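You operate a simulated robot arm through the tools that you are given. There is no shell and no other tool. Be economical: measure what you need, move in short steps, check, and stop when the job is done.

You are at the controls of a simulated two-armed robot. One attempt, no reset.

Task
Wipe up the spill on the top of the steel table with the white cloth and put it back.

The check looks at the end state, three seconds after you hand in, the way a careful person would. Anything else that was tipped, shoved, dropped, spilled or broken makes it a failure. Flat cloth is picked up by pressing the open fingertips on it (5 to 10 N) and closing them slowly along it; thin cloth reads only 2 to 8 mm in the jaws.

Robot
Two 7-joint arms with two-finger parallel grippers on one trunk, on a base that drives. Base frame: it is fixed to the floor where the robot stands at the start and does not move with it; the origin is under the middle of the robot, x ahead of it, y to its left, z up; the surface under the hand at the start is at about z = 0.82. Readings come in m, degrees, newtons and seconds.
The left shoulder is at the start at [0.06, 0.143, 0.926], the right one opposite. With the tool pointing down near the work surface each hand reaches from about 0.32 to 0.74 m from the robot's upright axis, wherever it stands, measured 20 degrees to its own side. Payload 1.57 kg a hand.
The TCP of each hand is the grasp point between the finger pads, 0.03 m short of the fingertips. In the tool frame z runs along the fingers and y along their closing line. Largest opening 0.11 m; finger width 0.024, thickness 0.012; the body of the gripper, 0.048 by 0.112 m, starts 0.078 m behind the TCP.
Orientation is that of the tool frame in the base frame, as a unit quaternion [w, x, y, z]. With the fingers straight down and closing along the base's y, the tool's x points along the base's -x, its y along +y and its z along -z.

Tools
- The arms move only by the tool jog_arm. It takes "left_steps", "right_steps" or both (then of equal length, played together; a hand with none holds still); each is a list of rows, each a list of 7 numbers: the shift along the tool's x, y, z in units of 400 mm (1.0 is 400 mm), then the turn, a rotation vector about the tool's x, y, z in units of 180 degrees (1.0 is 180 degrees), then the finger opening in mm, from 0 to 110. In form: [[x, y, z, wx, wy, wz, gripper], ...]. A call has 1 to 12 rows; each row is the pose to reach, as a shift and turn from the pose commanded when the call began, along the tool's axes at that moment. A call with a number of a shift or a turn outside -1 to 1 is refused whole. Rows are played at 5 a second. More than 0.05 m and 8.6 degrees between two rows, or a gripper value outside its range, and nothing of the call is played. A pose out of reach is approached as far as the arm can. The call stops where the force on the tool passes 40 N (or 10 N more than at its start, if that is more) or the arm is blocked; 0.2 s more then pass. Each finger travels about 0.045 m/s and halts on what it meets, pressing with about 27 N; the grip force reading is that of the motor and also rises with nothing between the fingers. The clock runs only during rows and for 0.2 s after the last one: add rows that repeat a pose to give the fingers time. The reply holds the time, the measured pose of the TCP, the force on the tool along the base axes, the opening and the grip force, in the units named above and with some noise, with the torque about the TCP (base axes, N m) and any sound that the robot's microphone picked up.
- Cameras (640 x 400 px; columns grow to the right, rows downward): "scene" is now at [0.0362, -0.0109, 1.5309]; the picture's right is [-0.04, -1.00, 0.00], its down [-0.77, 0.03, -0.63] and it looks along [0.63, -0.02, -0.77] (base axes); focal length 282 px, centre (320, 200). "left" rides on the left gripper at [0.07, -0.016, -0.141] in its tool frame; the picture's right is [0.23, 0.97, 0.00], its down [-0.86, 0.20, -0.48] and it looks along [-0.47, 0.11, 0.88] (tool axes); focal length 222 px, centre (320, 200). "right" rides on the right gripper at [0.07, 0.016, -0.141] in its tool frame; the picture's right is [-0.23, 0.97, 0.00], its down [-0.85, -0.20, -0.48] and it looks along [-0.47, -0.11, 0.88] (tool axes); focal length 222 px, centre (320, 200). There is no depth. A picture from a camera that has moved, and an enlarged one, comes with that camera's place and axes in the base frame and with its lens. The place of the scene camera against the robot may be out by one fixed shift of up to 0.018 m in any direction.
- snapshot(camera): a new picture of that camera. The clock stands still meanwhile.
- lift_body(by): slides the trunk up (or, below 0, down) by that many m; the arms and the scene camera ride with it, the base frame stays. It gives what a move gives, with no picture.
- roll_base(legs): drives the robot by 1 to 6 legs, each [ahead, left, turn to the left] in m, m and degrees, along the robot's own axes; the way and the turn of a leg run together, so that a leg with both is an arc; at most 1.5 m and 180 degrees a leg. The arms and the cameras ride along, it lands a little off, and it stops where it bumps. It gives what a move gives.
- head_to(pan, tilt): turns the head with the scene camera to pan (to the left, within 86 degrees either way) and tilt (down, from -29 to 69), counted from straight ahead of the robot. It gives what a move gives.
- inspect(camera, box): a new picture of the part [left, top, right, bottom] of that camera's present view, enlarged. The clock stands still meanwhile.
- finish_job(): hands the job in; it is judged then, once.

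Go step by step. Nothing tells you exact positions but the pictures and the camera data: compare them with the known pose of the tool, close in by small moves and look again before you grip or let go. The budget is 120 turns and 92 pictures, counting those below and the enlarged ones. Unless the task says otherwise, let go and move clear before handing in, and close with one line.

The tools are called after "Emit:" by a JSON object that holds its "method" and its "body". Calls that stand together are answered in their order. jog_arm: Moves the arms, as the interface text tells. Its arguments: {"type":"object","properties":{"left_steps":{"type":"array","items":{"type":"array","items":{"type":"number"}}},"right_steps":{"type":"array","items":{"type":"array","items":{"type":"number"}}}},"required":[]} The other tools are called the same way: lift_body (by) slides the trunk up or down; roll_base (legs) drives the base; head_to (pan, tilt) turns the head that bears the scene camera; snapshot (camera) takes a picture; inspect (camera, box) takes an enlarged picture of a part of a camera's view; finish_job () hands the job in.

At the start:

```text
time: 0.0
left_position: [0.4932, 0.0799, 1.07]
left_orientation: [0.001, 0.001, 1.0, 0.0]
left_ft_force: [-0.6, -0.7, -0.5]
left_torque: [0.02, 0.0, -0.05]
left_opening: 0.1102
left_gripper_force: 0.0
right_position: [0.4821, -0.3176, 1.0517]
right_orientation: [0.0, 0.0, 1.0, 0.0]
right_ft_force: [0.0, 0.4, 0.1]
right_torque: [0.0, -0.01, 0.01]
right_opening: 0.1098
right_gripper_force: 0.0
trunk travel left (down, up): [-0.525, 0.065]
robot x, y, heading: [0.0001, 0.0009, 0.2]
head pan, tilt: [-2.1, 50.6]
```

scene: 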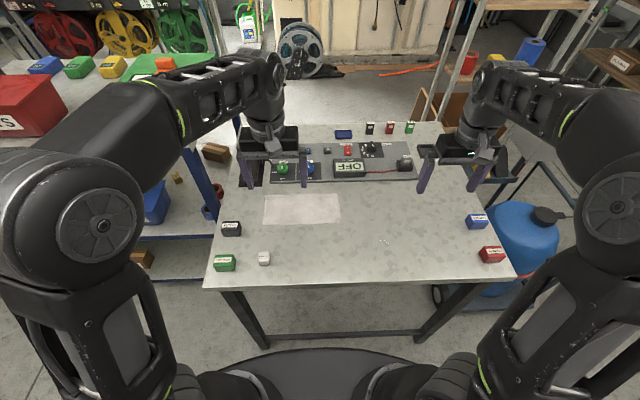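
right: 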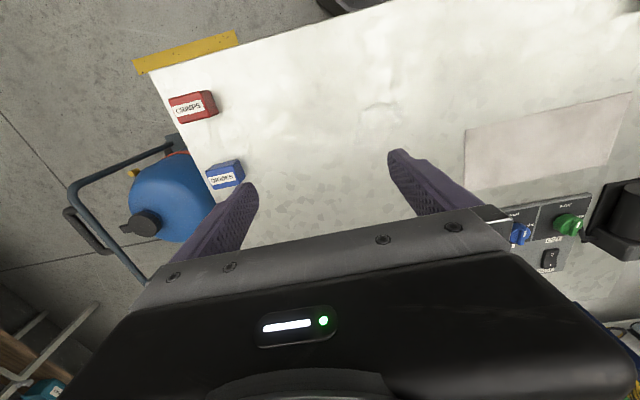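
left: 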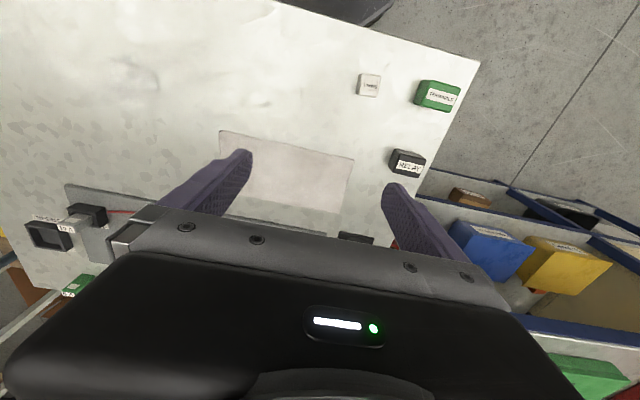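

I see a steel table with a pale flat cloth left of centre, and a possible faint spill near pixel (385,242). I'll enlarge the table views to find the spill.

Emit:
{"method": "inspect", "body": {"camera": "scene", "box": [200, 170, 360, 290]}}

Emit:
{"method": "inspect", "body": {"camera": "scene", "box": [340, 180, 520, 290]}}

Emit:
{"method": "inspect", "body": {"camera": "right", "box": [240, 0, 640, 250]}}

```text
3.33 times, centred on (280, 230) of scene
camera zoom: at [0.0362, -0.0109, 1.5309], right [-0.04, -1.0, 0.0], down [-0.77, 0.03, -0.63], along [0.63, -0.02, -0.77], focal length 942 px, centre (453, 100)
```

zoom: 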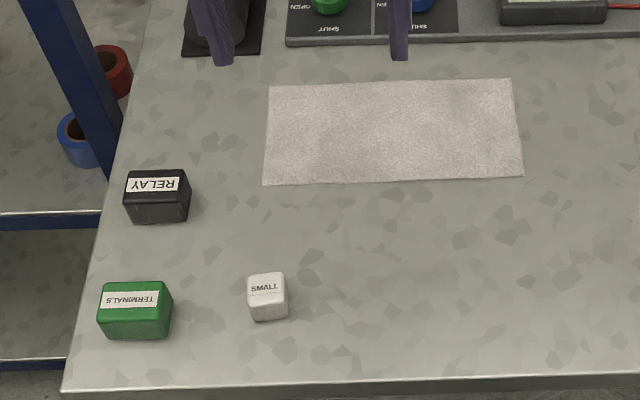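

```text
3.56 times, centred on (430, 235) of scene
camera zoom: at [0.0362, -0.0109, 1.5309], right [-0.04, -1.0, 0.0], down [-0.77, 0.03, -0.63], along [0.63, -0.02, -0.77], focal length 1005 px, centre (-71, 76)
```

zoom: 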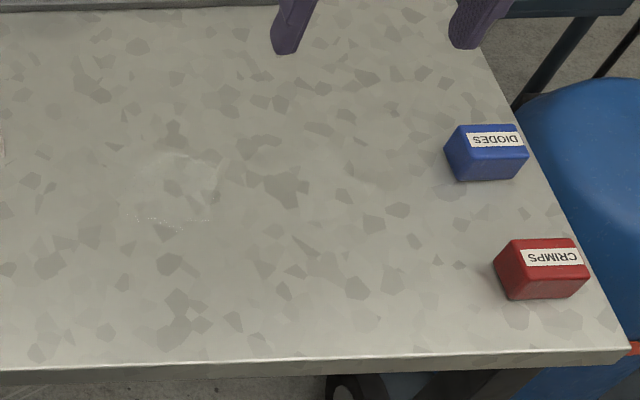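

```text
1.60 times, centred on (440, 125) of right
camera zoom: at [0.4122, -0.301, 1.1921], right [0.23, 0.97, 0.0], down [0.85, -0.2, 0.48], along [0.47, -0.11, -0.88], focal length 355 px, centre (128, 320)
```

zoom: 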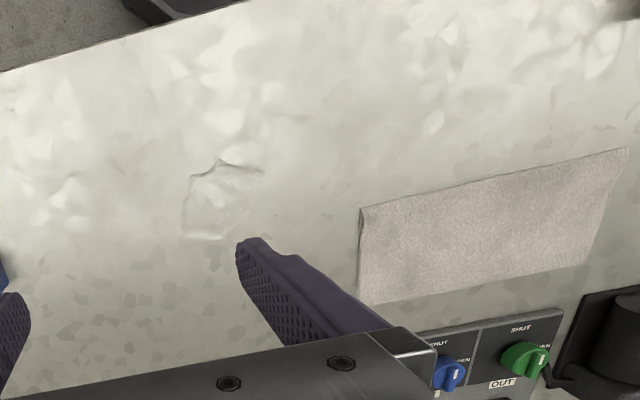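

The clear puddle is at about (0.49, -0.23), roughly 8–9 cm across. The cloth lies at about x 0.53–0.64, y -0.09–0.15, with its long side along y. I'll move the left arm out of the way and bring the right hand above the cloth's right end.

Emit:
{"method": "jog_arm", "body": {"left_steps": [[0.03, 0.09, -0.02, 0, 0, 0, 110], [0.06, 0.19, -0.04, 0, 0, 0, 110], [0.1, 0.29, -0.06, 0, 0, 0, 110], [0.13, 0.39, -0.08, 0, 0, 0, 110], [0.16, 0.48, -0.1, 0, 0, 0, 110], [0.19, 0.58, -0.12, 0, 0, 0, 110], [0.225, 0.675, -0.125, 0, 0, 0, 110]], "right_steps": [[-0.036, 0.09, 0.0, 0, 0, 0, 100], [-0.073, 0.18, 0.0, 0, 0, 0, 90], [-0.11, 0.27, 0.03, 0, 0, 0, 80], [-0.147, 0.36, 0.06, 0, 0, 0, 70], [-0.184, 0.45, 0.1, 0, 0, 0, 60], [-0.22, 0.54, 0.14, 0, 0, 0, 50], [-0.2575, 0.6325, 0.175, 0, 0, 0, 40]]}}

Emit:
{"method": "snapshot", "body": {"camera": "right"}}

Emit:
{"method": "snapshot", "body": {"camera": "scene"}}

```text
time: 1.6
left_position: [0.4036, 0.3509, 1.1174]
left_orientation: [0.001, 0.004, 1.0, -0.004]
left_ft_force: [0.5, 3.8, 0.5]
left_torque: [-0.3, -0.1, -0.02]
left_opening: 0.11
left_gripper_force: 0.1
left hand out of reach, approached as far as the arm can: row 5
right_position: [0.5838, -0.0567, 0.9813]
right_orientation: [0.0, 0.0, 1.0, -0.003]
right_ft_force: [0.2, 1.1, -0.3]
right_torque: [-0.15, -0.04, 0.01]
right_opening: 0.04
right_gripper_force: 0.0
trunk travel left (down, up): [-0.525, 0.065]
robot x, y, heading: [-0.0009, -0.0009, -0.1]
head pan, tilt: [-2.1, 50.6]
```

```text
85 pictures are left
camera right: at [0.5144, -0.0404, 1.1212], right [0.23, 0.97, 0.0], down [0.85, -0.2, 0.48], along [0.47, -0.11, -0.88], focal length 222 px, centre (320, 200)
```

right: 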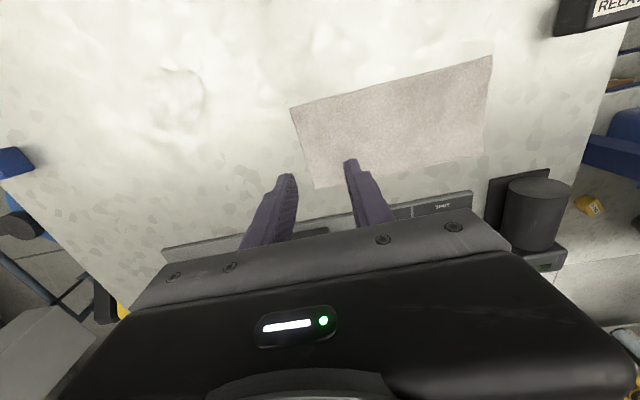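

```text
84 pictures are left
camera scene: at [0.0358, -0.0033, 1.5309], right [-0.04, -1.0, 0.01], down [-0.77, 0.02, -0.63], along [0.63, -0.03, -0.77], focal length 282 px, centre (320, 200)
```

scene: 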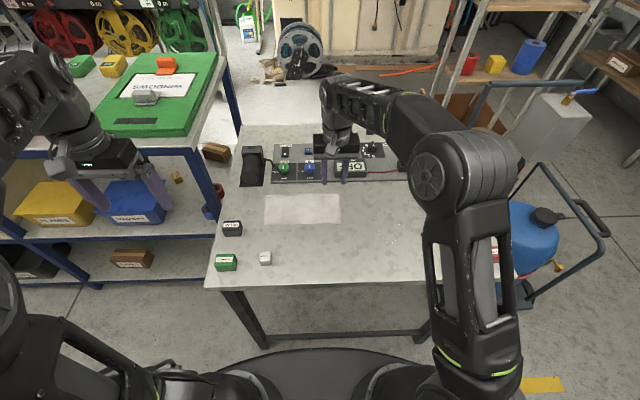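

From the wrist camera, the cloth is at x 0.538–0.654, y -0.082–0.154, and the spill is near (0.497, -0.215). I'll take one enlarged look at the spill to get its extent.

Emit:
{"method": "inspect", "body": {"camera": "right", "box": [100, 30, 340, 180]}}

```text
2.67 times, centred on (220, 105) of right
camera zoom: at [0.5144, -0.0404, 1.1212], right [0.23, 0.97, 0.0], down [0.85, -0.2, 0.48], along [0.47, -0.11, -0.88], focal length 592 px, centre (587, 453)
```

zoom: 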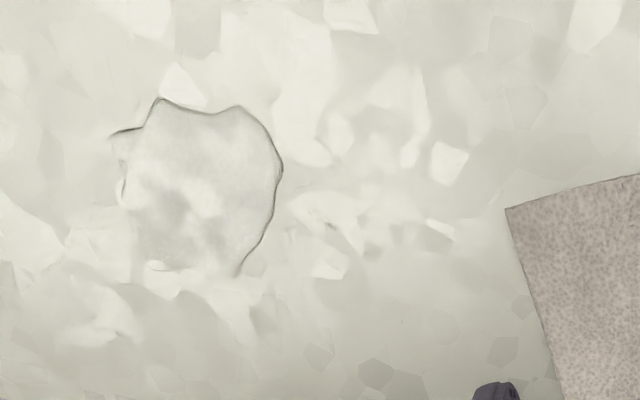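

The spill spans about x 0.46–0.54 and y -0.26 to -0.18. I'll descend to about 1.5 cm above the cloth's right end, centred in x.

Emit:
{"method": "jog_arm", "body": {"right_steps": [[-0.03, 0.01, 0.08, 0, 0, 0, 40], [-0.03, 0.02, 0.16, 0, 0, 0, 40], [-0.03, 0.02, 0.23, 0, 0, 0, 40], [-0.03, 0.02, 0.28, 0, 0, 0, 40], [-0.03, 0.02, 0.28, 0, 0, 0, 40]]}}

Emit:
{"method": "snapshot", "body": {"camera": "right"}}

```text
time: 2.8
left_position: [0.4042, 0.3511, 1.1176]
left_orientation: [0.001, 0.0, 1.0, 0.0]
left_ft_force: [0.4, -0.6, -0.4]
left_torque: [0.02, 0.0, -0.01]
left_opening: 0.1098
left_gripper_force: 0.0
right_position: [0.5976, -0.0551, 0.8694]
right_orientation: [0.0, -0.001, 1.0, 0.0]
right_ft_force: [0.4, 0.6, 0.1]
right_torque: [0.0, 0.01, -0.02]
right_opening: 0.0402
right_gripper_force: 0.1
trunk travel left (down, up): [-0.525, 0.065]
robot x, y, heading: [-0.0005, 0.0046, 0.2]
head pan, tilt: [-2.1, 50.6]
```

```text
82 pictures are left
camera right: at [0.5271, -0.0393, 1.0097], right [0.23, 0.97, 0.0], down [0.85, -0.2, 0.48], along [0.47, -0.11, -0.88], focal length 222 px, centre (320, 200)
```

right: 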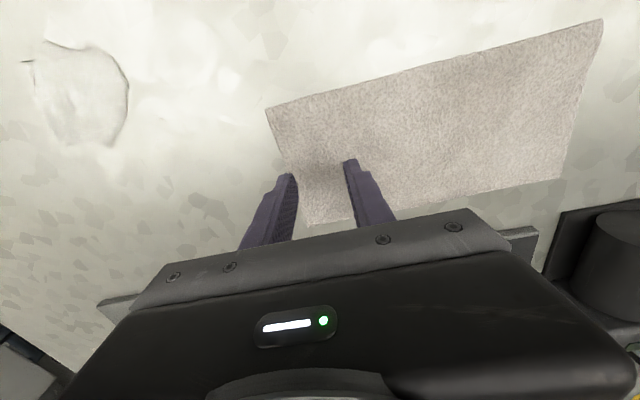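

The right finger sits right at the cloth's edge, so I'll shift 1 cm inward and lower close to contact.

Emit:
{"method": "jog_arm", "body": {"right_steps": [[0, 0.025, 0.0, 0, 0, 0, 40], [0, 0.025, 0.02, 0, 0, 0, 40], [0, 0.025, 0.04, 0, 0, 0, 40], [0, 0.025, 0.04, 0, 0, 0, 40]]}}

```text
time: 3.8
left_position: [0.4038, 0.3488, 1.1184]
left_orientation: [0.001, 0.0, 1.0, -0.001]
left_ft_force: [-0.6, 0.2, -0.1]
left_torque: [-0.01, -0.02, 0.01]
left_opening: 0.1101
left_gripper_force: 0.1
right_position: [0.5987, -0.045, 0.8522]
right_orientation: [0.0, 0.0, 1.0, 0.0]
right_ft_force: [0.2, 0.5, 0.0]
right_torque: [0.0, 0.02, 0.02]
right_opening: 0.04
right_gripper_force: 0.0
trunk travel left (down, up): [-0.525, 0.065]
robot x, y, heading: [0.0017, -0.0003, 0.0]
head pan, tilt: [-2.1, 50.6]
```

No contact yet, with the fingertips at about z 0.822. I'll go down in 1 mm steps.

Emit:
{"method": "jog_arm", "body": {"right_steps": [[0, 0, 0.003, 0, 0, 0, 40], [0, 0, 0.005, 0, 0, 0, 40], [0, 0, 0.005, 0, 0, 0, 40]]}}

```text
time: 4.6
left_position: [0.4033, 0.3486, 1.1186]
left_orientation: [0.0, 0.0, 1.0, 0.0]
left_ft_force: [-0.2, 0.1, 0.2]
left_torque: [-0.02, 0.01, 0.02]
left_opening: 0.1103
left_gripper_force: 0.0
right_position: [0.5971, -0.0441, 0.8509]
right_orientation: [0.001, 0.0, 1.0, 0.0]
right_ft_force: [0.2, 0.1, 5.2]
right_torque: [-0.14, -0.04, 0.03]
right_opening: 0.0399
right_gripper_force: 0.0
trunk travel left (down, up): [-0.525, 0.065]
robot x, y, heading: [0.0024, 0.0002, -0.4]
head pan, tilt: [-2.1, 50.6]
```

Contact reads 5 N. I'll press slightly more and close slowly.

Emit:
{"method": "jog_arm", "body": {"right_steps": [[0, 0, 0.001, 0, 0, 0, 40], [0, 0, 0.001, 0, 0, 0, 36], [0, 0, 0.001, 0, 0, 0, 32], [0, 0, 0.001, 0, 0, 0, 28], [0, 0, 0.001, 0, 0, 0, 24], [0, 0, 0.001, 0, 0, 0, 20], [0, 0, 0.001, 0, 0, 0, 16], [0, 0, 0.001, 0, 0, 0, 12], [0, 0, 0.001, 0, 0, 0, 8], [0, 0, 0.001, 0, 0, 0, 4], [0, 0, 0.001, 0, 0, 0, 0], [0, 0, 0.001, 0, 0, 0, 0]]}}

Emit:
{"method": "snapshot", "body": {"camera": "right"}}

```text
time: 7.2
left_position: [0.4019, 0.3498, 1.119]
left_orientation: [0.001, 0.0, 1.0, -0.001]
left_ft_force: [-0.5, 0.7, 0.2]
left_torque: [-0.01, -0.02, -0.03]
left_opening: 0.11
left_gripper_force: 0.1
right_position: [0.5958, -0.0455, 0.8507]
right_orientation: [0.001, 0.0, 1.0, 0.0]
right_ft_force: [-1.2, -0.3, 14.0]
right_torque: [-0.02, 0.05, -0.03]
right_opening: 0.005
right_gripper_force: 25.5
trunk travel left (down, up): [-0.525, 0.065]
robot x, y, heading: [-0.0021, 0.0008, 0.2]
head pan, tilt: [-2.1, 50.6]
```

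```text
81 pictures are left
camera right: at [0.5264, -0.0295, 0.9922], right [0.23, 0.97, 0.0], down [0.85, -0.2, 0.48], along [0.47, -0.11, -0.88], focal length 222 px, centre (320, 200)
```

right: 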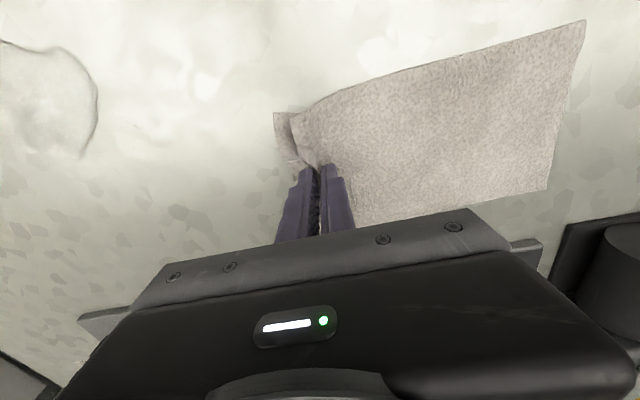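

The cloth is pinched at 5 mm. I'll lift 2 cm and carry it to the near side of the spill with the cloth trailing.

Emit:
{"method": "jog_arm", "body": {"right_steps": [[0, 0, -0.025, 0, 0, 0, 0], [0, 0, -0.05, 0, 0, 0, 0], [0.03, -0.036, -0.05, 0, 0, 0, 0], [0.06, -0.072, -0.05, 0, 0, 0, 0], [0.09, -0.108, -0.05, 0, 0, 0, 0], [0.12, -0.144, -0.05, 0, 0, 0, 0], [0.15, -0.18, -0.05, 0, 0, 0, 0], [0.18, -0.216, -0.05, 0, 0, 0, 0], [0.21, -0.252, -0.05, 0, 0, 0, 0], [0.24, -0.29, -0.05, 0, 0, 0, 0], [0.24, -0.29, -0.05, 0, 0, 0, 0]]}}

Emit:
{"method": "snapshot", "body": {"camera": "right"}}

Emit:
{"method": "snapshot", "body": {"camera": "scene"}}

```text
time: 9.6
left_position: [0.4043, 0.3494, 1.1181]
left_orientation: [0.0, 0.0, 1.0, 0.0]
left_ft_force: [-0.5, -0.2, 1.2]
left_torque: [0.0, -0.04, -0.01]
left_opening: 0.1099
left_gripper_force: 0.0
right_position: [0.5009, -0.1606, 0.8713]
right_orientation: [0.0, 0.0, 1.0, 0.0]
right_ft_force: [-0.1, 0.7, 0.1]
right_torque: [-0.01, 0.01, 0.0]
right_opening: 0.002
right_gripper_force: 23.9
trunk travel left (down, up): [-0.525, 0.065]
robot x, y, heading: [-0.0026, 0.0027, -0.0]
head pan, tilt: [-2.1, 50.6]
```

```text
80 pictures are left
camera right: at [0.4306, -0.145, 1.012], right [0.23, 0.97, 0.0], down [0.85, -0.2, 0.48], along [0.47, -0.11, -0.88], focal length 222 px, centre (320, 200)
```

right: 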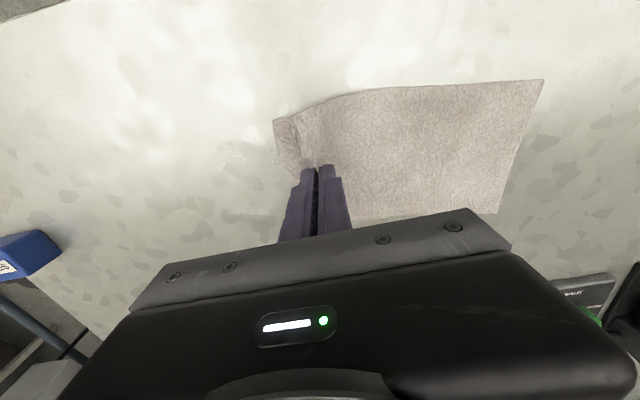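

```text
79 pictures are left
camera scene: at [0.0364, -0.0107, 1.5309], right [-0.04, -1.0, 0.0], down [-0.77, 0.03, -0.63], along [0.63, -0.02, -0.77], focal length 282 px, centre (320, 200)
```

scene: 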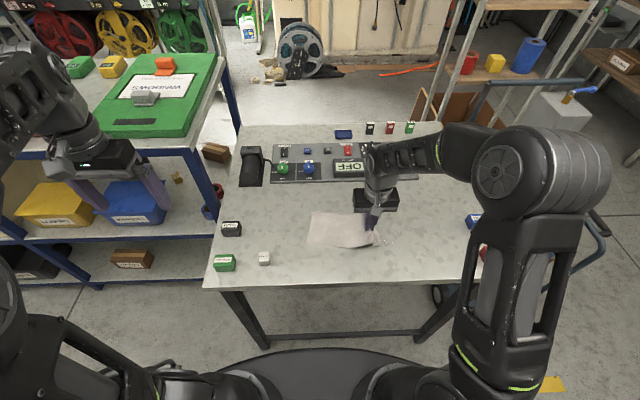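

The cloth hangs neatly from the pinch. I'll lower it to press onto the table just beside the puddle.

Emit:
{"method": "jog_arm", "body": {"right_steps": [[0, 0, 0.03, 0, 0, 0, 0], [0, 0, 0.045, 0, 0, 0, 0], [0, 0, 0.05, 0, 0, 0, 0], [0, 0, 0.05, 0, 0, 0, 0]]}}

```text
time: 10.6
left_position: [0.4024, 0.3492, 1.1196]
left_orientation: [0.002, -0.001, 1.0, 0.0]
left_ft_force: [0.4, 0.4, 0.0]
left_torque: [-0.02, 0.02, -0.01]
left_opening: 0.11
left_gripper_force: 0.1
right_position: [0.5017, -0.1618, 0.8521]
right_orientation: [0.002, -0.001, 1.0, 0.0]
right_ft_force: [-0.3, -0.4, 12.2]
right_torque: [-0.05, 0.02, 0.02]
right_opening: 0.0023
right_gripper_force: 23.5
trunk travel left (down, up): [-0.525, 0.065]
robot x, y, heading: [-0.0014, 0.0041, -0.1]
head pan, tilt: [-2.1, 50.6]
```

Pressing at 12 N, clear of the boxes. I'll wipe a first stroke straight across the puddle toward -y.

Emit:
{"method": "jog_arm", "body": {"right_steps": [[0, -0.04, 0, 0, 0, 0, 0], [0, -0.08, 0, 0, 0, 0, 0], [0, -0.12, 0, 0, 0, 0, 0], [0, -0.16, 0, 0, 0, 0, 0], [0, -0.2, 0, 0, 0, 0, 0], [0, -0.24, 0, 0, 0, 0, 0], [0, -0.28, 0, 0, 0, 0, 0], [0, -0.31, 0, 0, 0, 0, 0]]}}

Emit:
{"method": "snapshot", "body": {"camera": "right"}}

```text
time: 12.4
left_position: [0.4035, 0.3502, 1.1173]
left_orientation: [0.002, 0.0, 1.0, -0.001]
left_ft_force: [0.6, 0.3, -0.2]
left_torque: [-0.01, -0.03, 0.02]
left_opening: 0.1099
left_gripper_force: 0.1
right_position: [0.5016, -0.2838, 0.8512]
right_orientation: [0.002, 0.0, 1.0, -0.001]
right_ft_force: [0.2, 5.3, 16.7]
right_torque: [0.16, 0.01, -0.01]
right_opening: 0.0021
right_gripper_force: 23.7
trunk travel left (down, up): [-0.525, 0.065]
robot x, y, heading: [-0.0015, 0.0021, 0.1]
head pan, tilt: [-2.1, 50.6]
```

```text
78 pictures are left
camera right: at [0.4306, -0.2688, 0.9925], right [0.23, 0.97, 0.0], down [0.85, -0.2, 0.48], along [0.47, -0.11, -0.88], focal length 222 px, centre (320, 200)
```

right: 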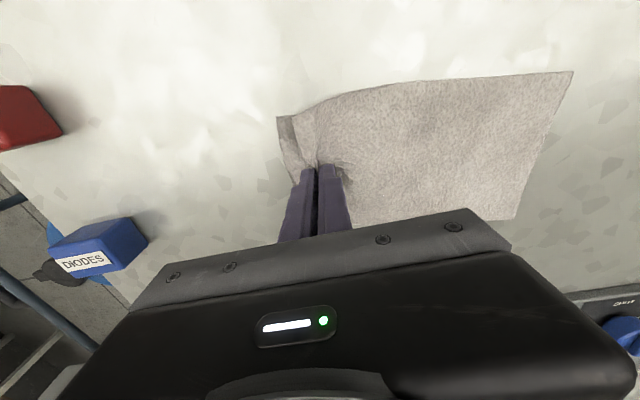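

The cloth now covers the spill. I'll lift, go back to the spill's near corner, and wipe a serpentine of x-strokes.

Emit:
{"method": "jog_arm", "body": {"right_steps": [[0, 0, -0.07, 0, 0, 0, 0], [0, 0, -0.14, 0, 0, 0, 0], [0.03, 0.07, -0.15, 0, 0, 0, 0], [0.06, 0.145, -0.15, 0, 0, 0, 0], [0.09, 0.22, -0.15, 0, 0, 0, 0], [0.1125, 0.29, -0.15, 0, 0, 0, 0], [0.1125, 0.29, -0.1, 0, 0, 0, 0], [0.1125, 0.29, -0.05, 0, 0, 0, 0], [0.1125, 0.29, -0.01, 0, 0, 0, 0], [0.1125, 0.29, 0, 0, 0, 0, 0]]}}

Emit:
{"method": "snapshot", "body": {"camera": "right"}}

```text
time: 14.6
left_position: [0.4017, 0.3494, 1.1186]
left_orientation: [0.001, -0.001, 1.0, 0.0]
left_ft_force: [-0.3, -0.3, 0.1]
left_torque: [0.0, 0.0, 0.01]
left_opening: 0.11
left_gripper_force: 0.1
right_position: [0.4564, -0.1705, 0.8535]
right_orientation: [0.003, 0.0, 1.0, 0.001]
right_ft_force: [-1.9, -0.5, 22.5]
right_torque: [-0.09, 0.0, -0.01]
right_opening: 0.0022
right_gripper_force: 23.5
trunk travel left (down, up): [-0.525, 0.065]
robot x, y, heading: [-0.0046, 0.0025, -0.1]
head pan, tilt: [-2.1, 50.6]
```

```text
77 pictures are left
camera right: at [0.3858, -0.1541, 0.9937], right [0.23, 0.97, 0.0], down [0.85, -0.2, 0.48], along [0.47, -0.11, -0.88], focal length 222 px, centre (320, 200)
```

right: 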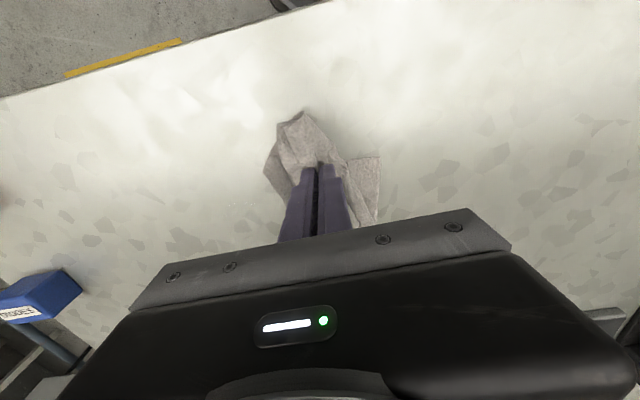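

The cloth bunched into a pad under the tips, which still works for wiping. I'll run the serpentine with slightly less pressure.

Emit:
{"method": "jog_arm", "body": {"right_steps": [[-0.056, 0, -0.001, 0, 0, 0, 0], [-0.112, 0, -0.001, 0, 0, 0, 0], [-0.168, 0, -0.001, 0, 0, 0, 0], [-0.225, 0, -0.001, 0, 0, 0, 0], [-0.225, -0.04, -0.001, 0, 0, 0, 0], [-0.168, -0.04, -0.001, 0, 0, 0, 0], [-0.112, -0.04, -0.001, 0, 0, 0, 0], [-0.056, -0.04, -0.001, 0, 0, 0, 0], [0, -0.04, -0.001, 0, 0, 0, 0], [0, -0.08, -0.001, 0, 0, 0, 0], [-0.112, -0.08, -0.001, 0, 0, 0, 0], [-0.225, -0.08, -0.001, 0, 0, 0, 0]]}}

Emit:
{"method": "snapshot", "body": {"camera": "right"}}

```text
time: 15.4
left_position: [0.4018, 0.3506, 1.118]
left_orientation: [0.0, 0.0, 1.0, 0.0]
left_ft_force: [-0.3, -0.5, -0.1]
left_torque: [0.01, 0.04, -0.03]
left_opening: 0.11
left_gripper_force: 0.1
right_position: [0.5231, -0.1693, 0.8538]
right_orientation: [0.004, 0.001, 1.0, 0.001]
right_ft_force: [-1.9, -0.6, 21.4]
right_torque: [-0.07, 0.01, 0.01]
right_opening: 0.0022
right_gripper_force: 23.9
trunk travel left (down, up): [-0.525, 0.065]
robot x, y, heading: [-0.0014, -0.0015, 0.1]
head pan, tilt: [-2.1, 50.6]
stopped in row 4 (right hand): the force on the tool passed its limit at 43 N (the readings are from after the stop); the commanded pose is now the measured one
```

```text
76 pictures are left
camera right: at [0.4514, -0.1534, 0.9935], right [0.23, 0.97, 0.0], down [0.85, -0.2, 0.49], along [0.47, -0.11, -0.87], focal length 222 px, centre (320, 200)
```

right: 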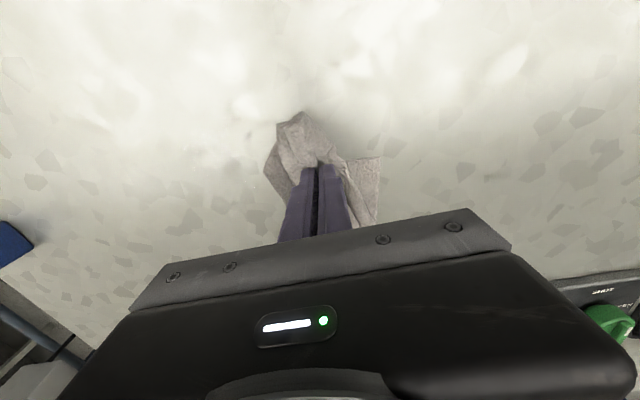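

The force limit stopped it because the wad is thicker. I'll back off 1.5 mm and continue the serpentine with smaller moves.

Emit:
{"method": "jog_arm", "body": {"right_steps": [[0, 0, -0.004, 0, 0, 0, 0], [-0.05, -0.02, -0.004, 0, 0, 0, 0], [-0.05, -0.04, -0.004, 0, 0, 0, 0], [0.0, -0.04, -0.004, 0, 0, 0, 0], [0.055, -0.04, -0.004, 0, 0, 0, 0], [0.11, -0.04, -0.004, 0, 0, 0, 0], [0.17, -0.04, -0.004, 0, 0, 0, 0], [0.17, -0.08, -0.004, 0, 0, 0, 0], [0.11, -0.08, -0.004, 0, 0, 0, 0], [0.055, -0.08, -0.004, 0, 0, 0, 0], [0.0, -0.08, -0.004, 0, 0, 0, 0], [-0.05, -0.08, -0.004, 0, 0, 0, 0]]}}

```text
time: 18.0
left_position: [0.4012, 0.349, 1.118]
left_orientation: [0.001, 0.0, 1.0, 0.0]
left_ft_force: [-0.3, 0.2, 0.2]
left_torque: [0.07, 0.03, -0.02]
left_opening: 0.11
left_gripper_force: 0.2
right_position: [0.5421, -0.2015, 0.8548]
right_orientation: [0.003, -0.001, 1.0, 0.001]
right_ft_force: [-1.6, -1.5, 21.5]
right_torque: [-0.08, 0.05, 0.02]
right_opening: 0.0021
right_gripper_force: 23.8
trunk travel left (down, up): [-0.525, 0.065]
robot x, y, heading: [0.0012, 0.0003, 0.0]
head pan, tilt: [-2.1, 50.6]
```

Emit:
{"method": "jog_arm", "body": {"right_steps": [[0, -0.04, -0.001, 0, 0, 0, 0], [0.05, -0.04, -0.001, 0, 0, 0, 0], [0.11, -0.04, -0.001, 0, 0, 0, 0], [0.165, -0.04, -0.001, 0, 0, 0, 0], [0.22, -0.04, -0.001, 0, 0, 0, 0], [0.22, -0.08, -0.001, 0, 0, 0, 0], [0.165, -0.08, -0.001, 0, 0, 0, 0], [0.11, -0.08, -0.001, 0, 0, 0, 0], [0.05, -0.08, -0.001, 0, 0, 0, 0], [0.0, -0.08, -0.001, 0, 0, 0, 0], [0, -0.12, -0.001, 0, 0, 0, 0], [0.05, -0.12, -0.001, 0, 0, 0, 0]]}}

Emit:
{"method": "snapshot", "body": {"camera": "right"}}

```text
time: 20.6
left_position: [0.4033, 0.3496, 1.1181]
left_orientation: [0.001, 0.0, 1.0, -0.001]
left_ft_force: [0.6, 0.6, 0.7]
left_torque: [0.01, -0.01, 0.03]
left_opening: 0.1101
left_gripper_force: 0.1
right_position: [0.5222, -0.2517, 0.8565]
right_orientation: [0.001, 0.0, 1.0, 0.001]
right_ft_force: [1.2, -0.4, 0.6]
right_torque: [-0.01, -0.03, -0.03]
right_opening: 0.0025
right_gripper_force: 24.3
trunk travel left (down, up): [-0.525, 0.065]
robot x, y, heading: [-0.0014, 0.0027, -0.1]
head pan, tilt: [-2.1, 50.6]
```

```text
75 pictures are left
camera right: at [0.4515, -0.2345, 0.9952], right [0.23, 0.97, 0.0], down [0.85, -0.2, 0.48], along [0.47, -0.11, -0.88], focal length 222 px, centre (320, 200)
```

right: 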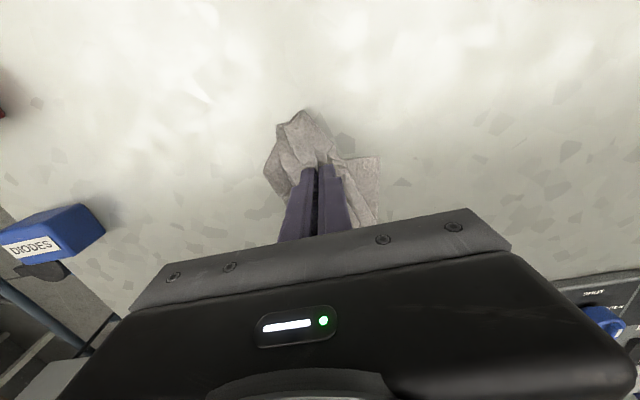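

Contact was lost at the last bit. I'll press down again, finish the far lines, then lift to inspect.

Emit:
{"method": "jog_arm", "body": {"right_steps": [[0, 0, 0.006, 0, 0, 0, 0], [-0.05, 0, 0.006, 0, 0, 0, 0], [0, 0, 0.006, 0, 0, 0, 0], [0.05, 0, 0.006, 0, 0, 0, 0], [0.11, 0, 0.006, 0, 0, 0, 0], [0.165, 0, 0.006, 0, 0, 0, 0], [0.165, -0.04, 0.006, 0, 0, 0, 0], [0.11, -0.04, 0.006, 0, 0, 0, 0], [0.05, -0.04, 0.006, 0, 0, 0, 0], [0, -0.04, 0.006, 0, 0, 0, 0], [-0.05, -0.04, 0.006, 0, 0, 0, 0]]}}

Emit:
{"method": "jog_arm", "body": {"right_steps": [[0, 0, -0.1, 0, 0, 0, 0], [0, 0, -0.2, 0, 0, 0, 0], [0, 0.1, -0.3, 0, 0, 0, 0], [0, 0.2, -0.4, 0, 0, 0, 0], [0, 0.3, -0.5, 0, 0, 0, 0], [0, 0.4, -0.55, 0, 0, 0, 0], [0, 0.5, -0.6, 0, 0, 0, 0], [0, 0.5, -0.6, 0, 0, 0, 0]]}}

Emit:
{"method": "snapshot", "body": {"camera": "right"}}

Emit:
{"method": "snapshot", "body": {"camera": "scene"}}

```text
time: 22.2
left_position: [0.4011, 0.3495, 1.1181]
left_orientation: [0.0, 0.0, 1.0, 0.0]
left_ft_force: [0.5, 0.7, -1.5]
left_torque: [0.06, -0.03, 0.02]
left_opening: 0.1101
left_gripper_force: 0.0
right_position: [0.4576, -0.2574, 0.8541]
right_orientation: [0.006, -0.001, 1.0, 0.002]
right_ft_force: [-3.4, 1.6, 23.7]
right_torque: [0.0, 0.08, 0.01]
right_opening: 0.0026
right_gripper_force: 23.9
trunk travel left (down, up): [-0.525, 0.065]
robot x, y, heading: [0.0013, 0.0004, -0.2]
head pan, tilt: [-2.1, 50.6]
stopped in row 7 (right hand): the force on the tool passed its limit at 41 N (the readings are from after the stop); the commanded pose is now the measured one
```

```text
refused: row 3 steps farther than a row can; nothing moved
```

```text
74 pictures are left
camera right: at [0.3857, -0.2423, 0.9932], right [0.23, 0.97, 0.01], down [0.85, -0.2, 0.49], along [0.48, -0.11, -0.87], focal length 222 px, centre (320, 200)
```

right: 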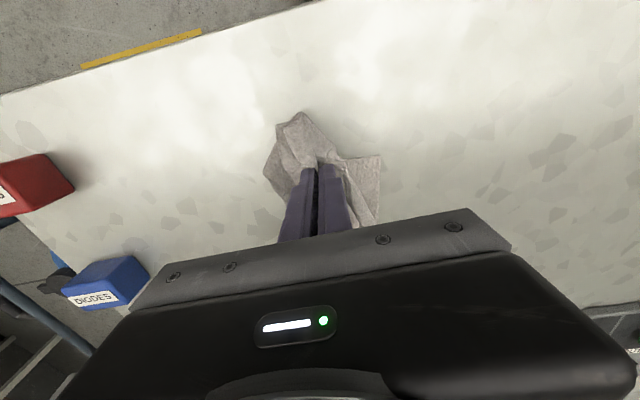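

```text
73 pictures are left
camera scene: at [0.0342, -0.0105, 1.5308], right [-0.04, -1.0, 0.0], down [-0.77, 0.03, -0.64], along [0.63, -0.02, -0.77], focal length 282 px, centre (320, 200)
```

scene: 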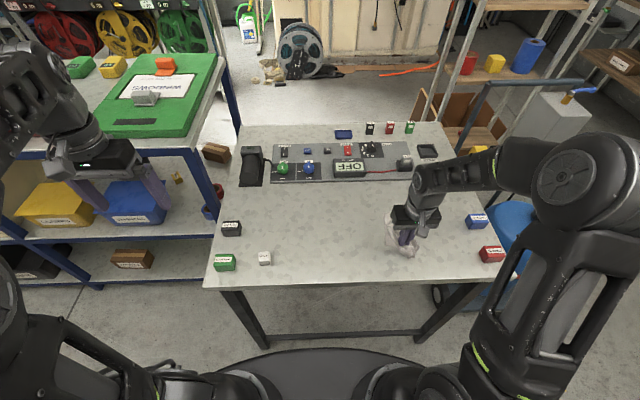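

I'll ease up slightly, finish the last line, then lift high so the cloth hangs free.

Emit:
{"method": "jog_arm", "body": {"right_steps": [[0, -0.02, -0.004, 0, 0, 0, 0], [-0.055, -0.02, -0.004, 0, 0, 0, 0], [-0.11, -0.02, -0.004, 0, 0, 0, 0], [-0.165, -0.02, -0.004, 0, 0, 0, 0], [-0.22, -0.02, -0.004, 0, 0, 0, 0], [-0.22, 0, -0.1, 0, 0, 0, 0], [-0.22, 0, -0.2, 0, 0, 0, 0], [-0.22, 0, -0.3, 0, 0, 0, 0], [-0.22, 0, -0.4, 0, 0, 0, 0], [-0.22, 0, -0.5, 0, 0, 0, 0], [-0.22, 0, -0.6, 0, 0, 0, 0], [-0.22, 0, -0.6, 0, 0, 0, 0]]}}

Emit:
{"method": "snapshot", "body": {"camera": "right"}}

Emit:
{"method": "snapshot", "body": {"camera": "scene"}}

```text
time: 24.8
left_position: [0.4033, 0.3493, 1.1185]
left_orientation: [0.001, 0.0, 1.0, -0.001]
left_ft_force: [0.0, 0.9, -0.2]
left_torque: [-0.01, 0.0, 0.0]
left_opening: 0.1103
left_gripper_force: 0.1
right_position: [0.5418, -0.2584, 1.0852]
right_orientation: [-0.001, -0.002, 1.0, 0.003]
right_ft_force: [-0.1, 0.7, 0.0]
right_torque: [0.02, 0.0, 0.0]
right_opening: 0.0024
right_gripper_force: 23.4
right hand out of reach, approached as far as the arm can: row 11, 12
trunk travel left (down, up): [-0.525, 0.065]
robot x, y, heading: [0.0023, 0.0007, -0.1]
head pan, tilt: [-2.1, 50.6]
```

```text
72 pictures are left
camera right: at [0.4722, -0.2433, 1.2252], right [0.22, 0.97, 0.0], down [0.86, -0.2, 0.48], along [0.46, -0.1, -0.88], focal length 222 px, centre (320, 200)
```

right: 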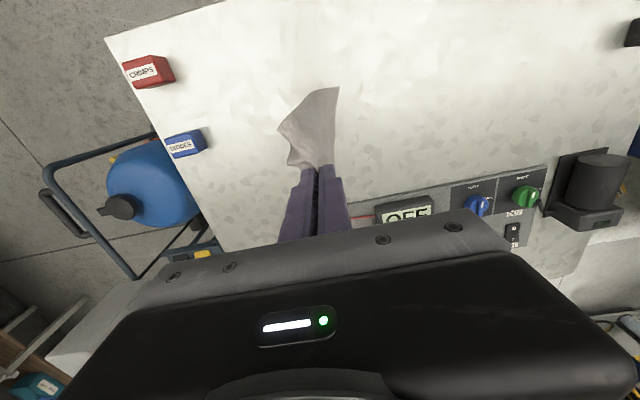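

```text
71 pictures are left
camera scene: at [0.0361, -0.0104, 1.5309], right [-0.04, -1.0, 0.0], down [-0.77, 0.03, -0.63], along [0.63, -0.02, -0.77], focal length 282 px, centre (320, 200)
```

scene: 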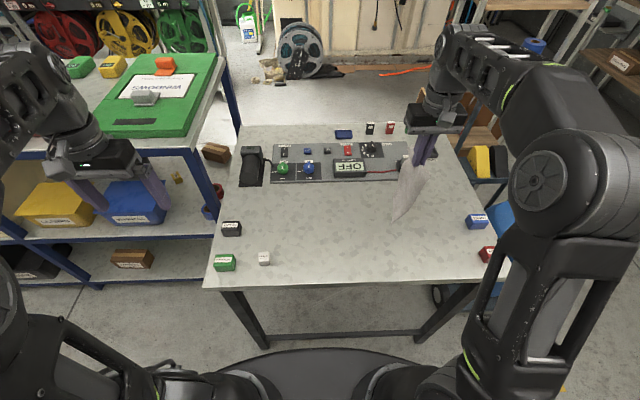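

The cloth hangs free from the pinch and nothing else is disturbed. I'll carry it up and over toward the left end of its original place, then look at the spill area.

Emit:
{"method": "jog_arm", "body": {"right_steps": [[-0.02, 0.09, 0, 0, 0, 0, 0], [-0.04, 0.19, 0, 0, 0, 0, 0], [-0.06, 0.29, 0, 0, 0, 0, 0], [-0.08, 0.39, 0, 0, 0, 0, 0], [-0.1, 0.49, 0, 0, 0, 0, 0], [-0.12, 0.59, 0, 0, 0, 0, 0], [-0.135, 0.69, 0, 0, 0, 0, 0], [-0.135, 0.79, 0, 0, 0, 0, 0], [-0.135, 0.89, 0, 0, 0, 0, 0], [-0.135, 0.98, 0, 0, 0, 0, 0], [-0.135, 0.98, 0, 0, 0, 0, 0]]}}

Emit:
{"method": "inspect", "body": {"camera": "scene", "box": [300, 180, 500, 290]}}

Emit:
{"method": "snapshot", "body": {"camera": "right"}}

Emit:
{"method": "snapshot", "body": {"camera": "scene"}}

```text
time: 27.2
left_position: [0.4028, 0.351, 1.1185]
left_orientation: [0.001, 0.0, 1.0, -0.001]
left_ft_force: [-0.9, 0.3, -0.5]
left_torque: [-0.1, -0.07, 0.01]
left_opening: 0.11
left_gripper_force: 0.0
right_position: [0.5058, 0.0597, 1.1646]
right_orientation: [0.094, -0.006, 0.995, 0.028]
right_ft_force: [-0.2, 0.4, -0.2]
right_torque: [-0.04, -0.07, -0.05]
right_opening: 0.0021
right_gripper_force: 23.5
right hand out of reach, approached as far as the arm can: row 1, 2, 3, 4, 5, 6, 7, 8, 9, 10, 11
trunk travel left (down, up): [-0.525, 0.065]
robot x, y, heading: [0.0025, -0.0008, -0.1]
head pan, tilt: [-2.1, 50.6]
```

```text
3.20 times, centred on (400, 235) of scene
camera zoom: at [0.0349, -0.0089, 1.5309], right [-0.04, -1.0, 0.0], down [-0.77, 0.03, -0.64], along [0.63, -0.02, -0.77], focal length 904 px, centre (64, 88)
```

zoom: 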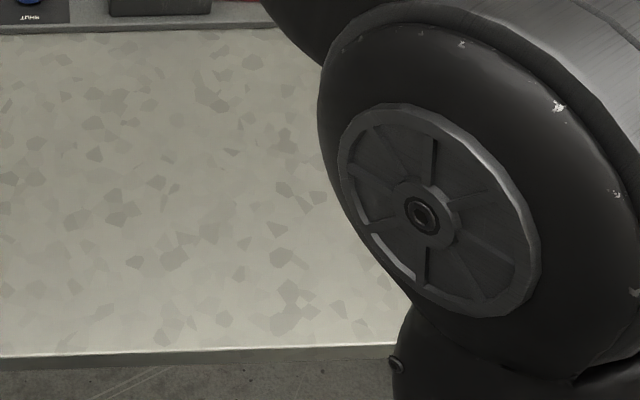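

```text
69 pictures are left
camera right: at [0.4103, 0.0673, 1.2896], right [0.21, 0.97, 0.1], down [0.75, -0.22, 0.62], along [0.62, -0.05, -0.78], focal length 222 px, centre (320, 200)
```

right: 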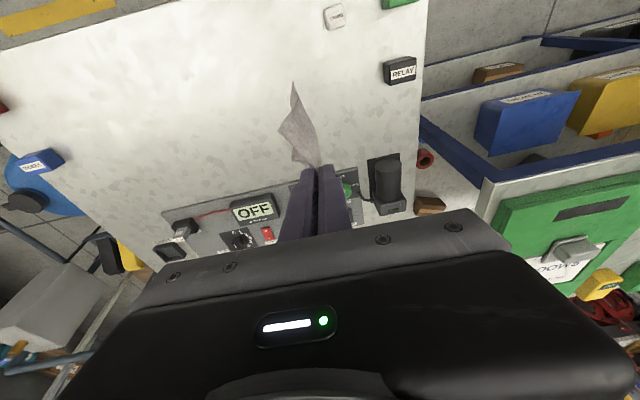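

```text
68 pictures are left
camera scene: at [0.0349, -0.0089, 1.5309], right [-0.04, -1.0, 0.0], down [-0.77, 0.03, -0.64], along [0.63, -0.02, -0.77], focal length 282 px, centre (320, 200)
```

scene: 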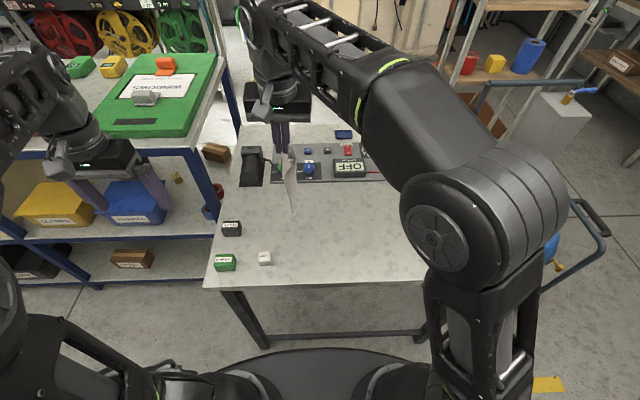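

The spill area looks clean so far, but the right hand can't reach this far across at that height. I'll raise the trunk and drive the base a little to the left.

Emit:
{"method": "lift_body", "body": {"by": 0.06}}

Emit:
{"method": "roll_base", "body": {"legs": [[0, 0.16, 0]]}}

Emit:
{"method": "snapshot", "body": {"camera": "scene"}}

```text
time: 28.2
left_position: [0.4032, 0.3502, 1.1771]
left_orientation: [0.0, 0.0, 1.0, 0.0]
left_ft_force: [-0.8, -0.4, -0.2]
left_torque: [-0.02, 0.01, 0.01]
left_opening: 0.11
left_gripper_force: 0.0
right_position: [0.507, 0.0591, 1.2227]
right_orientation: [0.093, -0.005, 0.995, 0.028]
right_ft_force: [-0.8, 0.2, 0.1]
right_torque: [-0.01, 0.03, 0.05]
right_opening: 0.0025
right_gripper_force: 24.0
trunk travel left (down, up): [-0.585, 0.005]
robot x, y, heading: [0.0012, 0.0024, -0.0]
head pan, tilt: [-2.1, 50.6]
```

```text
time: 29.6
left_position: [0.404, 0.513, 1.1772]
left_orientation: [0.001, 0.001, 1.0, -0.001]
left_ft_force: [-0.8, -0.3, 0.6]
left_torque: [-0.03, 0.0, -0.02]
left_opening: 0.1101
left_gripper_force: 0.0
right_position: [0.5069, 0.2226, 1.2222]
right_orientation: [0.093, -0.006, 0.995, 0.029]
right_ft_force: [-0.1, 1.1, -0.5]
right_torque: [-0.05, 0.05, -0.07]
right_opening: 0.0021
right_gripper_force: 23.5
trunk travel left (down, up): [-0.585, 0.005]
robot x, y, heading: [0.0007, 0.1668, -0.2]
head pan, tilt: [-2.1, 50.6]
```

```text
67 pictures are left
camera scene: at [0.0363, 0.1538, 1.5909], right [-0.04, -1.0, 0.0], down [-0.77, 0.03, -0.63], along [0.63, -0.02, -0.77], focal length 282 px, centre (320, 200)
```

scene: 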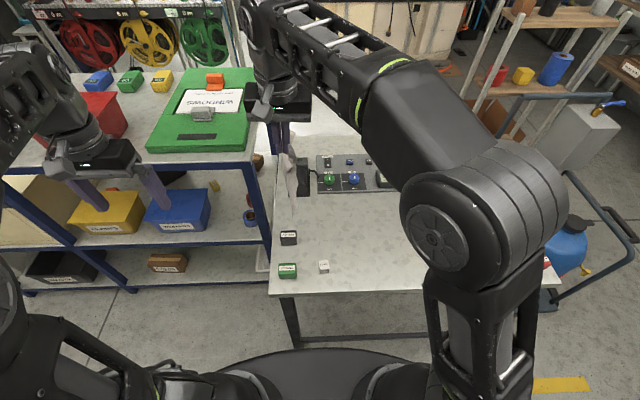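

The base is 0.16 m left now. I'll test where the commanded pose stands with a short move back toward -y.

Emit:
{"method": "jog_arm", "body": {"right_steps": [[0, -0.08, 0, 0, 0, 0, 0], [0, -0.16, 0, 0, 0, 0, 0], [0, -0.24, 0, 0, 0, 0, 0], [0, -0.24, 0, 0, 0, 0, 0]]}}

```text
time: 30.6
left_position: [0.4039, 0.5133, 1.1777]
left_orientation: [0.001, 0.001, 1.0, 0.0]
left_ft_force: [-0.2, -0.2, -0.4]
left_torque: [-0.04, 0.01, 0.0]
left_opening: 0.1102
left_gripper_force: 0.1
right_position: [0.51, 0.1259, 1.219]
right_orientation: [0.093, -0.005, 0.995, 0.028]
right_ft_force: [-0.1, 0.2, -0.3]
right_torque: [0.03, 0.02, -0.01]
right_opening: 0.0022
right_gripper_force: 23.4
trunk travel left (down, up): [-0.585, 0.005]
robot x, y, heading: [-0.0005, 0.1644, -0.3]
head pan, tilt: [-2.1, 50.6]
```

The command has reset to the measured pose, tilted about 11°. I'll straighten the tool while moving to about (0.59, 0.13, 1.10).

Emit:
{"method": "jog_arm", "body": {"right_steps": [[-0.035, -0.002, 0.083, 0.0045, 0.015, 0.001, 0], [-0.07, -0.005, 0.166, 0.009, 0.03, 0.0015, 0], [-0.105, -0.007, 0.25, 0.0135, 0.045, 0.002, 0], [-0.141, -0.0095, 0.332, 0.018, 0.059, 0.003, 0], [-0.141, -0.0095, 0.332, 0.018, 0.059, 0.003, 0]]}}

Emit:
{"method": "snapshot", "body": {"camera": "right"}}

Emit:
{"method": "snapshot", "body": {"camera": "scene"}}

```text
time: 31.8
left_position: [0.4019, 0.5113, 1.1774]
left_orientation: [0.001, 0.001, 1.0, 0.0]
left_ft_force: [-0.2, -0.4, 0.0]
left_torque: [-0.03, 0.0, 0.01]
left_opening: 0.1102
left_gripper_force: 0.2
right_position: [0.5889, 0.1282, 1.0971]
right_orientation: [0.001, -0.001, 1.0, 0.0]
right_ft_force: [-0.3, -0.3, 0.3]
right_torque: [0.04, -0.02, 0.0]
right_opening: 0.002
right_gripper_force: 23.9
trunk travel left (down, up): [-0.585, 0.005]
robot x, y, heading: [-0.0002, 0.1638, -0.5]
head pan, tilt: [-2.1, 50.6]
```

```text
66 pictures are left
camera right: at [0.5181, 0.1432, 1.2377], right [0.23, 0.97, 0.0], down [0.85, -0.2, 0.48], along [0.47, -0.11, -0.88], focal length 222 px, centre (320, 200)
```

right: 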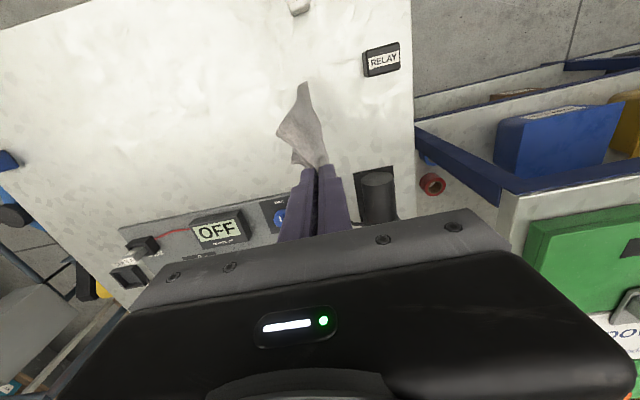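

```text
65 pictures are left
camera scene: at [0.0355, 0.1519, 1.5909], right [-0.04, -1.0, 0.0], down [-0.77, 0.03, -0.63], along [0.63, -0.02, -0.77], focal length 282 px, centre (320, 200)
```

scene: 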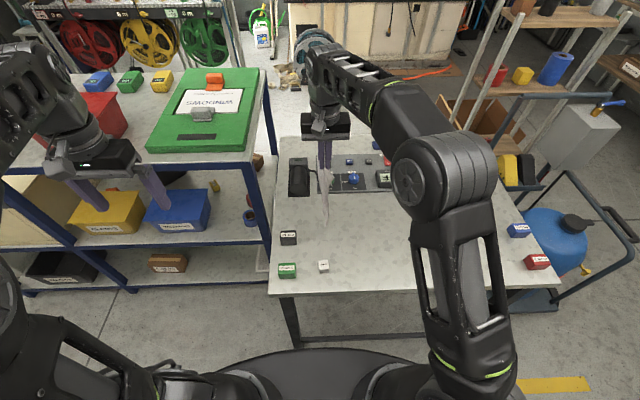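

The tool is vertical again above the left end of the cloth's place. I'll look closely at how the cloth hangs and at the spill area.

Emit:
{"method": "inspect", "body": {"camera": "scene", "box": [260, 130, 400, 240]}}

Emit:
{"method": "inspect", "body": {"camera": "right", "box": [220, 60, 420, 180]}}

Emit:
{"method": "inspect", "body": {"camera": "right", "box": [0, 0, 280, 180]}}

```text
3.64 times, centred on (330, 185) of scene
camera zoom: at [0.0355, 0.1519, 1.5909], right [-0.04, -1.0, 0.0], down [-0.77, 0.03, -0.63], along [0.63, -0.02, -0.77], focal length 1027 px, centre (284, 254)
```

zoom: 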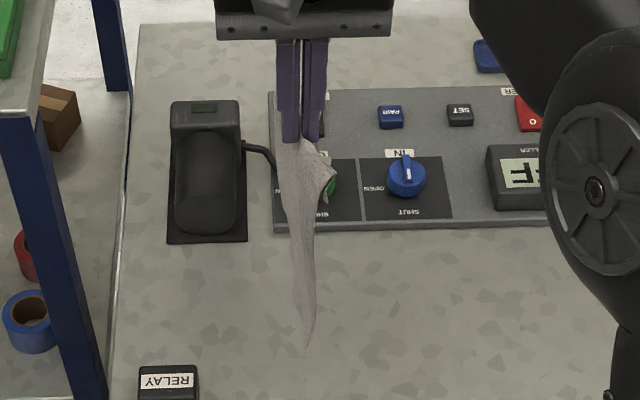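

```text
3.20 times, centred on (320, 120) of right
camera zoom: at [0.5181, 0.1432, 1.2377], right [0.23, 0.97, 0.0], down [0.85, -0.2, 0.48], along [0.47, -0.11, -0.88], focal length 711 px, centre (320, 456)
```

zoom: 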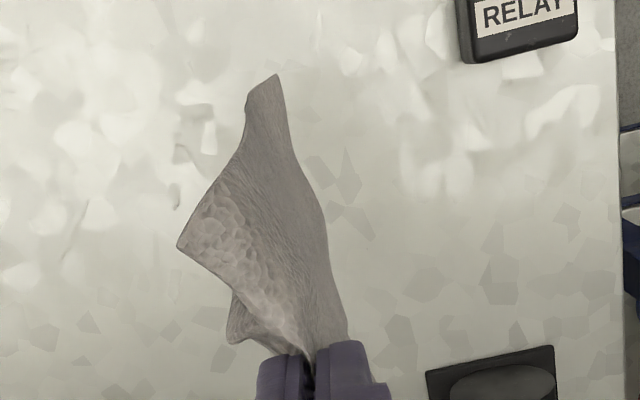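

```text
2.22 times, centred on (140, 90) of right
camera zoom: at [0.5181, 0.1432, 1.2377], right [0.23, 0.97, 0.0], down [0.85, -0.2, 0.48], along [0.47, -0.11, -0.88], focal length 494 px, centre (720, 444)
```

zoom: 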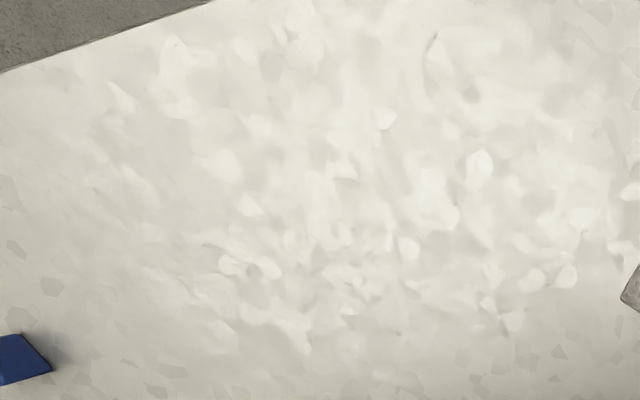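

The cloth hangs with its lowest corner near (0.525, 0.117), z ≈ 0.85, and the spill area looks clean. I'll lay it down by moving toward -y while lowering, so the hem lands first at the left end.

Emit:
{"method": "jog_arm", "body": {"right_steps": [[-0.01, 0.03, 0.05, 0, 0, 0, 0], [-0.0175, 0.05, 0.11, 0, 0, 0, 0], [-0.0175, 0.0, 0.16, 0, 0, 0, 0], [-0.0175, -0.048, 0.208, 0, 0, 0, 0], [-0.0175, -0.096, 0.256, 0, 0, 0, 0], [-0.0175, -0.144, 0.304, 0, 0, 0, 0], [-0.0175, -0.192, 0.352, 0, 0, 0, 0], [-0.0175, -0.24, 0.4, 0, 0, 0, 0], [-0.0175, -0.288, 0.448, 0, 0, 0, 0], [-0.0175, -0.336, 0.496, 0, 0, 0, 0], [-0.0175, -0.384, 0.544, 0, 0, 0, 0], [-0.0175, -0.4, 0.57, 0, 0, 0, 0]]}}

Emit:
{"method": "snapshot", "body": {"camera": "right"}}

Emit:
{"method": "inspect", "body": {"camera": "scene", "box": [260, 130, 500, 280]}}

```text
time: 34.4
left_position: [0.4037, 0.5121, 1.177]
left_orientation: [0.002, 0.0, 1.0, 0.0]
left_ft_force: [0.2, 0.0, 0.3]
left_torque: [0.03, 0.0, -0.02]
left_opening: 0.1101
left_gripper_force: 0.0
right_position: [0.5966, -0.0298, 0.8702]
right_orientation: [0.0, -0.001, 1.0, 0.001]
right_ft_force: [0.6, 0.7, 0.1]
right_torque: [0.02, 0.01, -0.01]
right_opening: 0.0019
right_gripper_force: 23.7
trunk travel left (down, up): [-0.585, 0.005]
robot x, y, heading: [-0.0012, 0.1669, -0.0]
head pan, tilt: [-2.1, 50.6]
```

```text
61 pictures are left
camera right: at [0.5262, -0.0147, 1.0102], right [0.23, 0.97, 0.0], down [0.85, -0.2, 0.48], along [0.47, -0.11, -0.88], focal length 222 px, centre (320, 200)
```

right: 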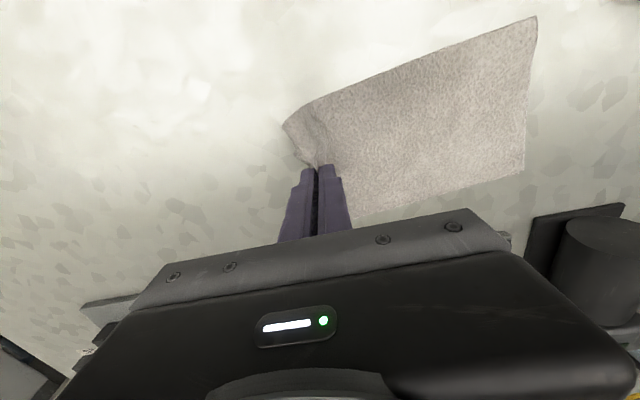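

```text
2.67 times, centred on (380, 205) of scene
camera zoom: at [0.0363, 0.1521, 1.5909], right [-0.04, -1.0, 0.0], down [-0.77, 0.03, -0.63], along [0.63, -0.02, -0.77], focal length 753 px, centre (160, 187)
```

zoom: 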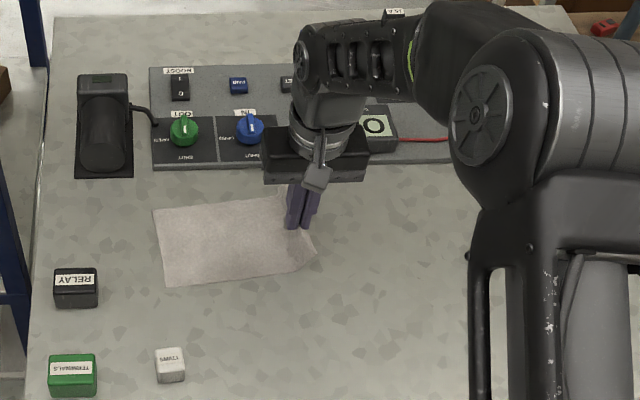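

The cloth is laid flat with its left edge at y ≈ 0.14–0.15, about 1 cm from its original spot. I'll lower the pinch to the table next.

Emit:
{"method": "jog_arm", "body": {"right_steps": [[0, -0.005, 0.02, 0, 0, 0, 0], [0, -0.01, 0.04, 0, 0, 0, 0], [0, -0.01, 0.046, 0, 0, 0, 0], [0, -0.01, 0.046, 0, 0, 0, 0]]}}

```text
time: 35.4
left_position: [0.4033, 0.5132, 1.1789]
left_orientation: [0.0, 0.001, 1.0, 0.0]
left_ft_force: [-0.4, 0.0, 0.2]
left_torque: [-0.02, -0.02, -0.01]
left_opening: 0.11
left_gripper_force: 0.1
right_position: [0.5965, -0.0351, 0.8528]
right_orientation: [0.003, -0.001, 1.0, 0.001]
right_ft_force: [-1.1, -0.3, 13.0]
right_torque: [-0.01, 0.12, -0.02]
right_opening: 0.0022
right_gripper_force: 23.9
trunk travel left (down, up): [-0.585, 0.005]
robot x, y, heading: [-0.001, 0.1639, -0.1]
head pan, tilt: [-2.1, 50.6]
```

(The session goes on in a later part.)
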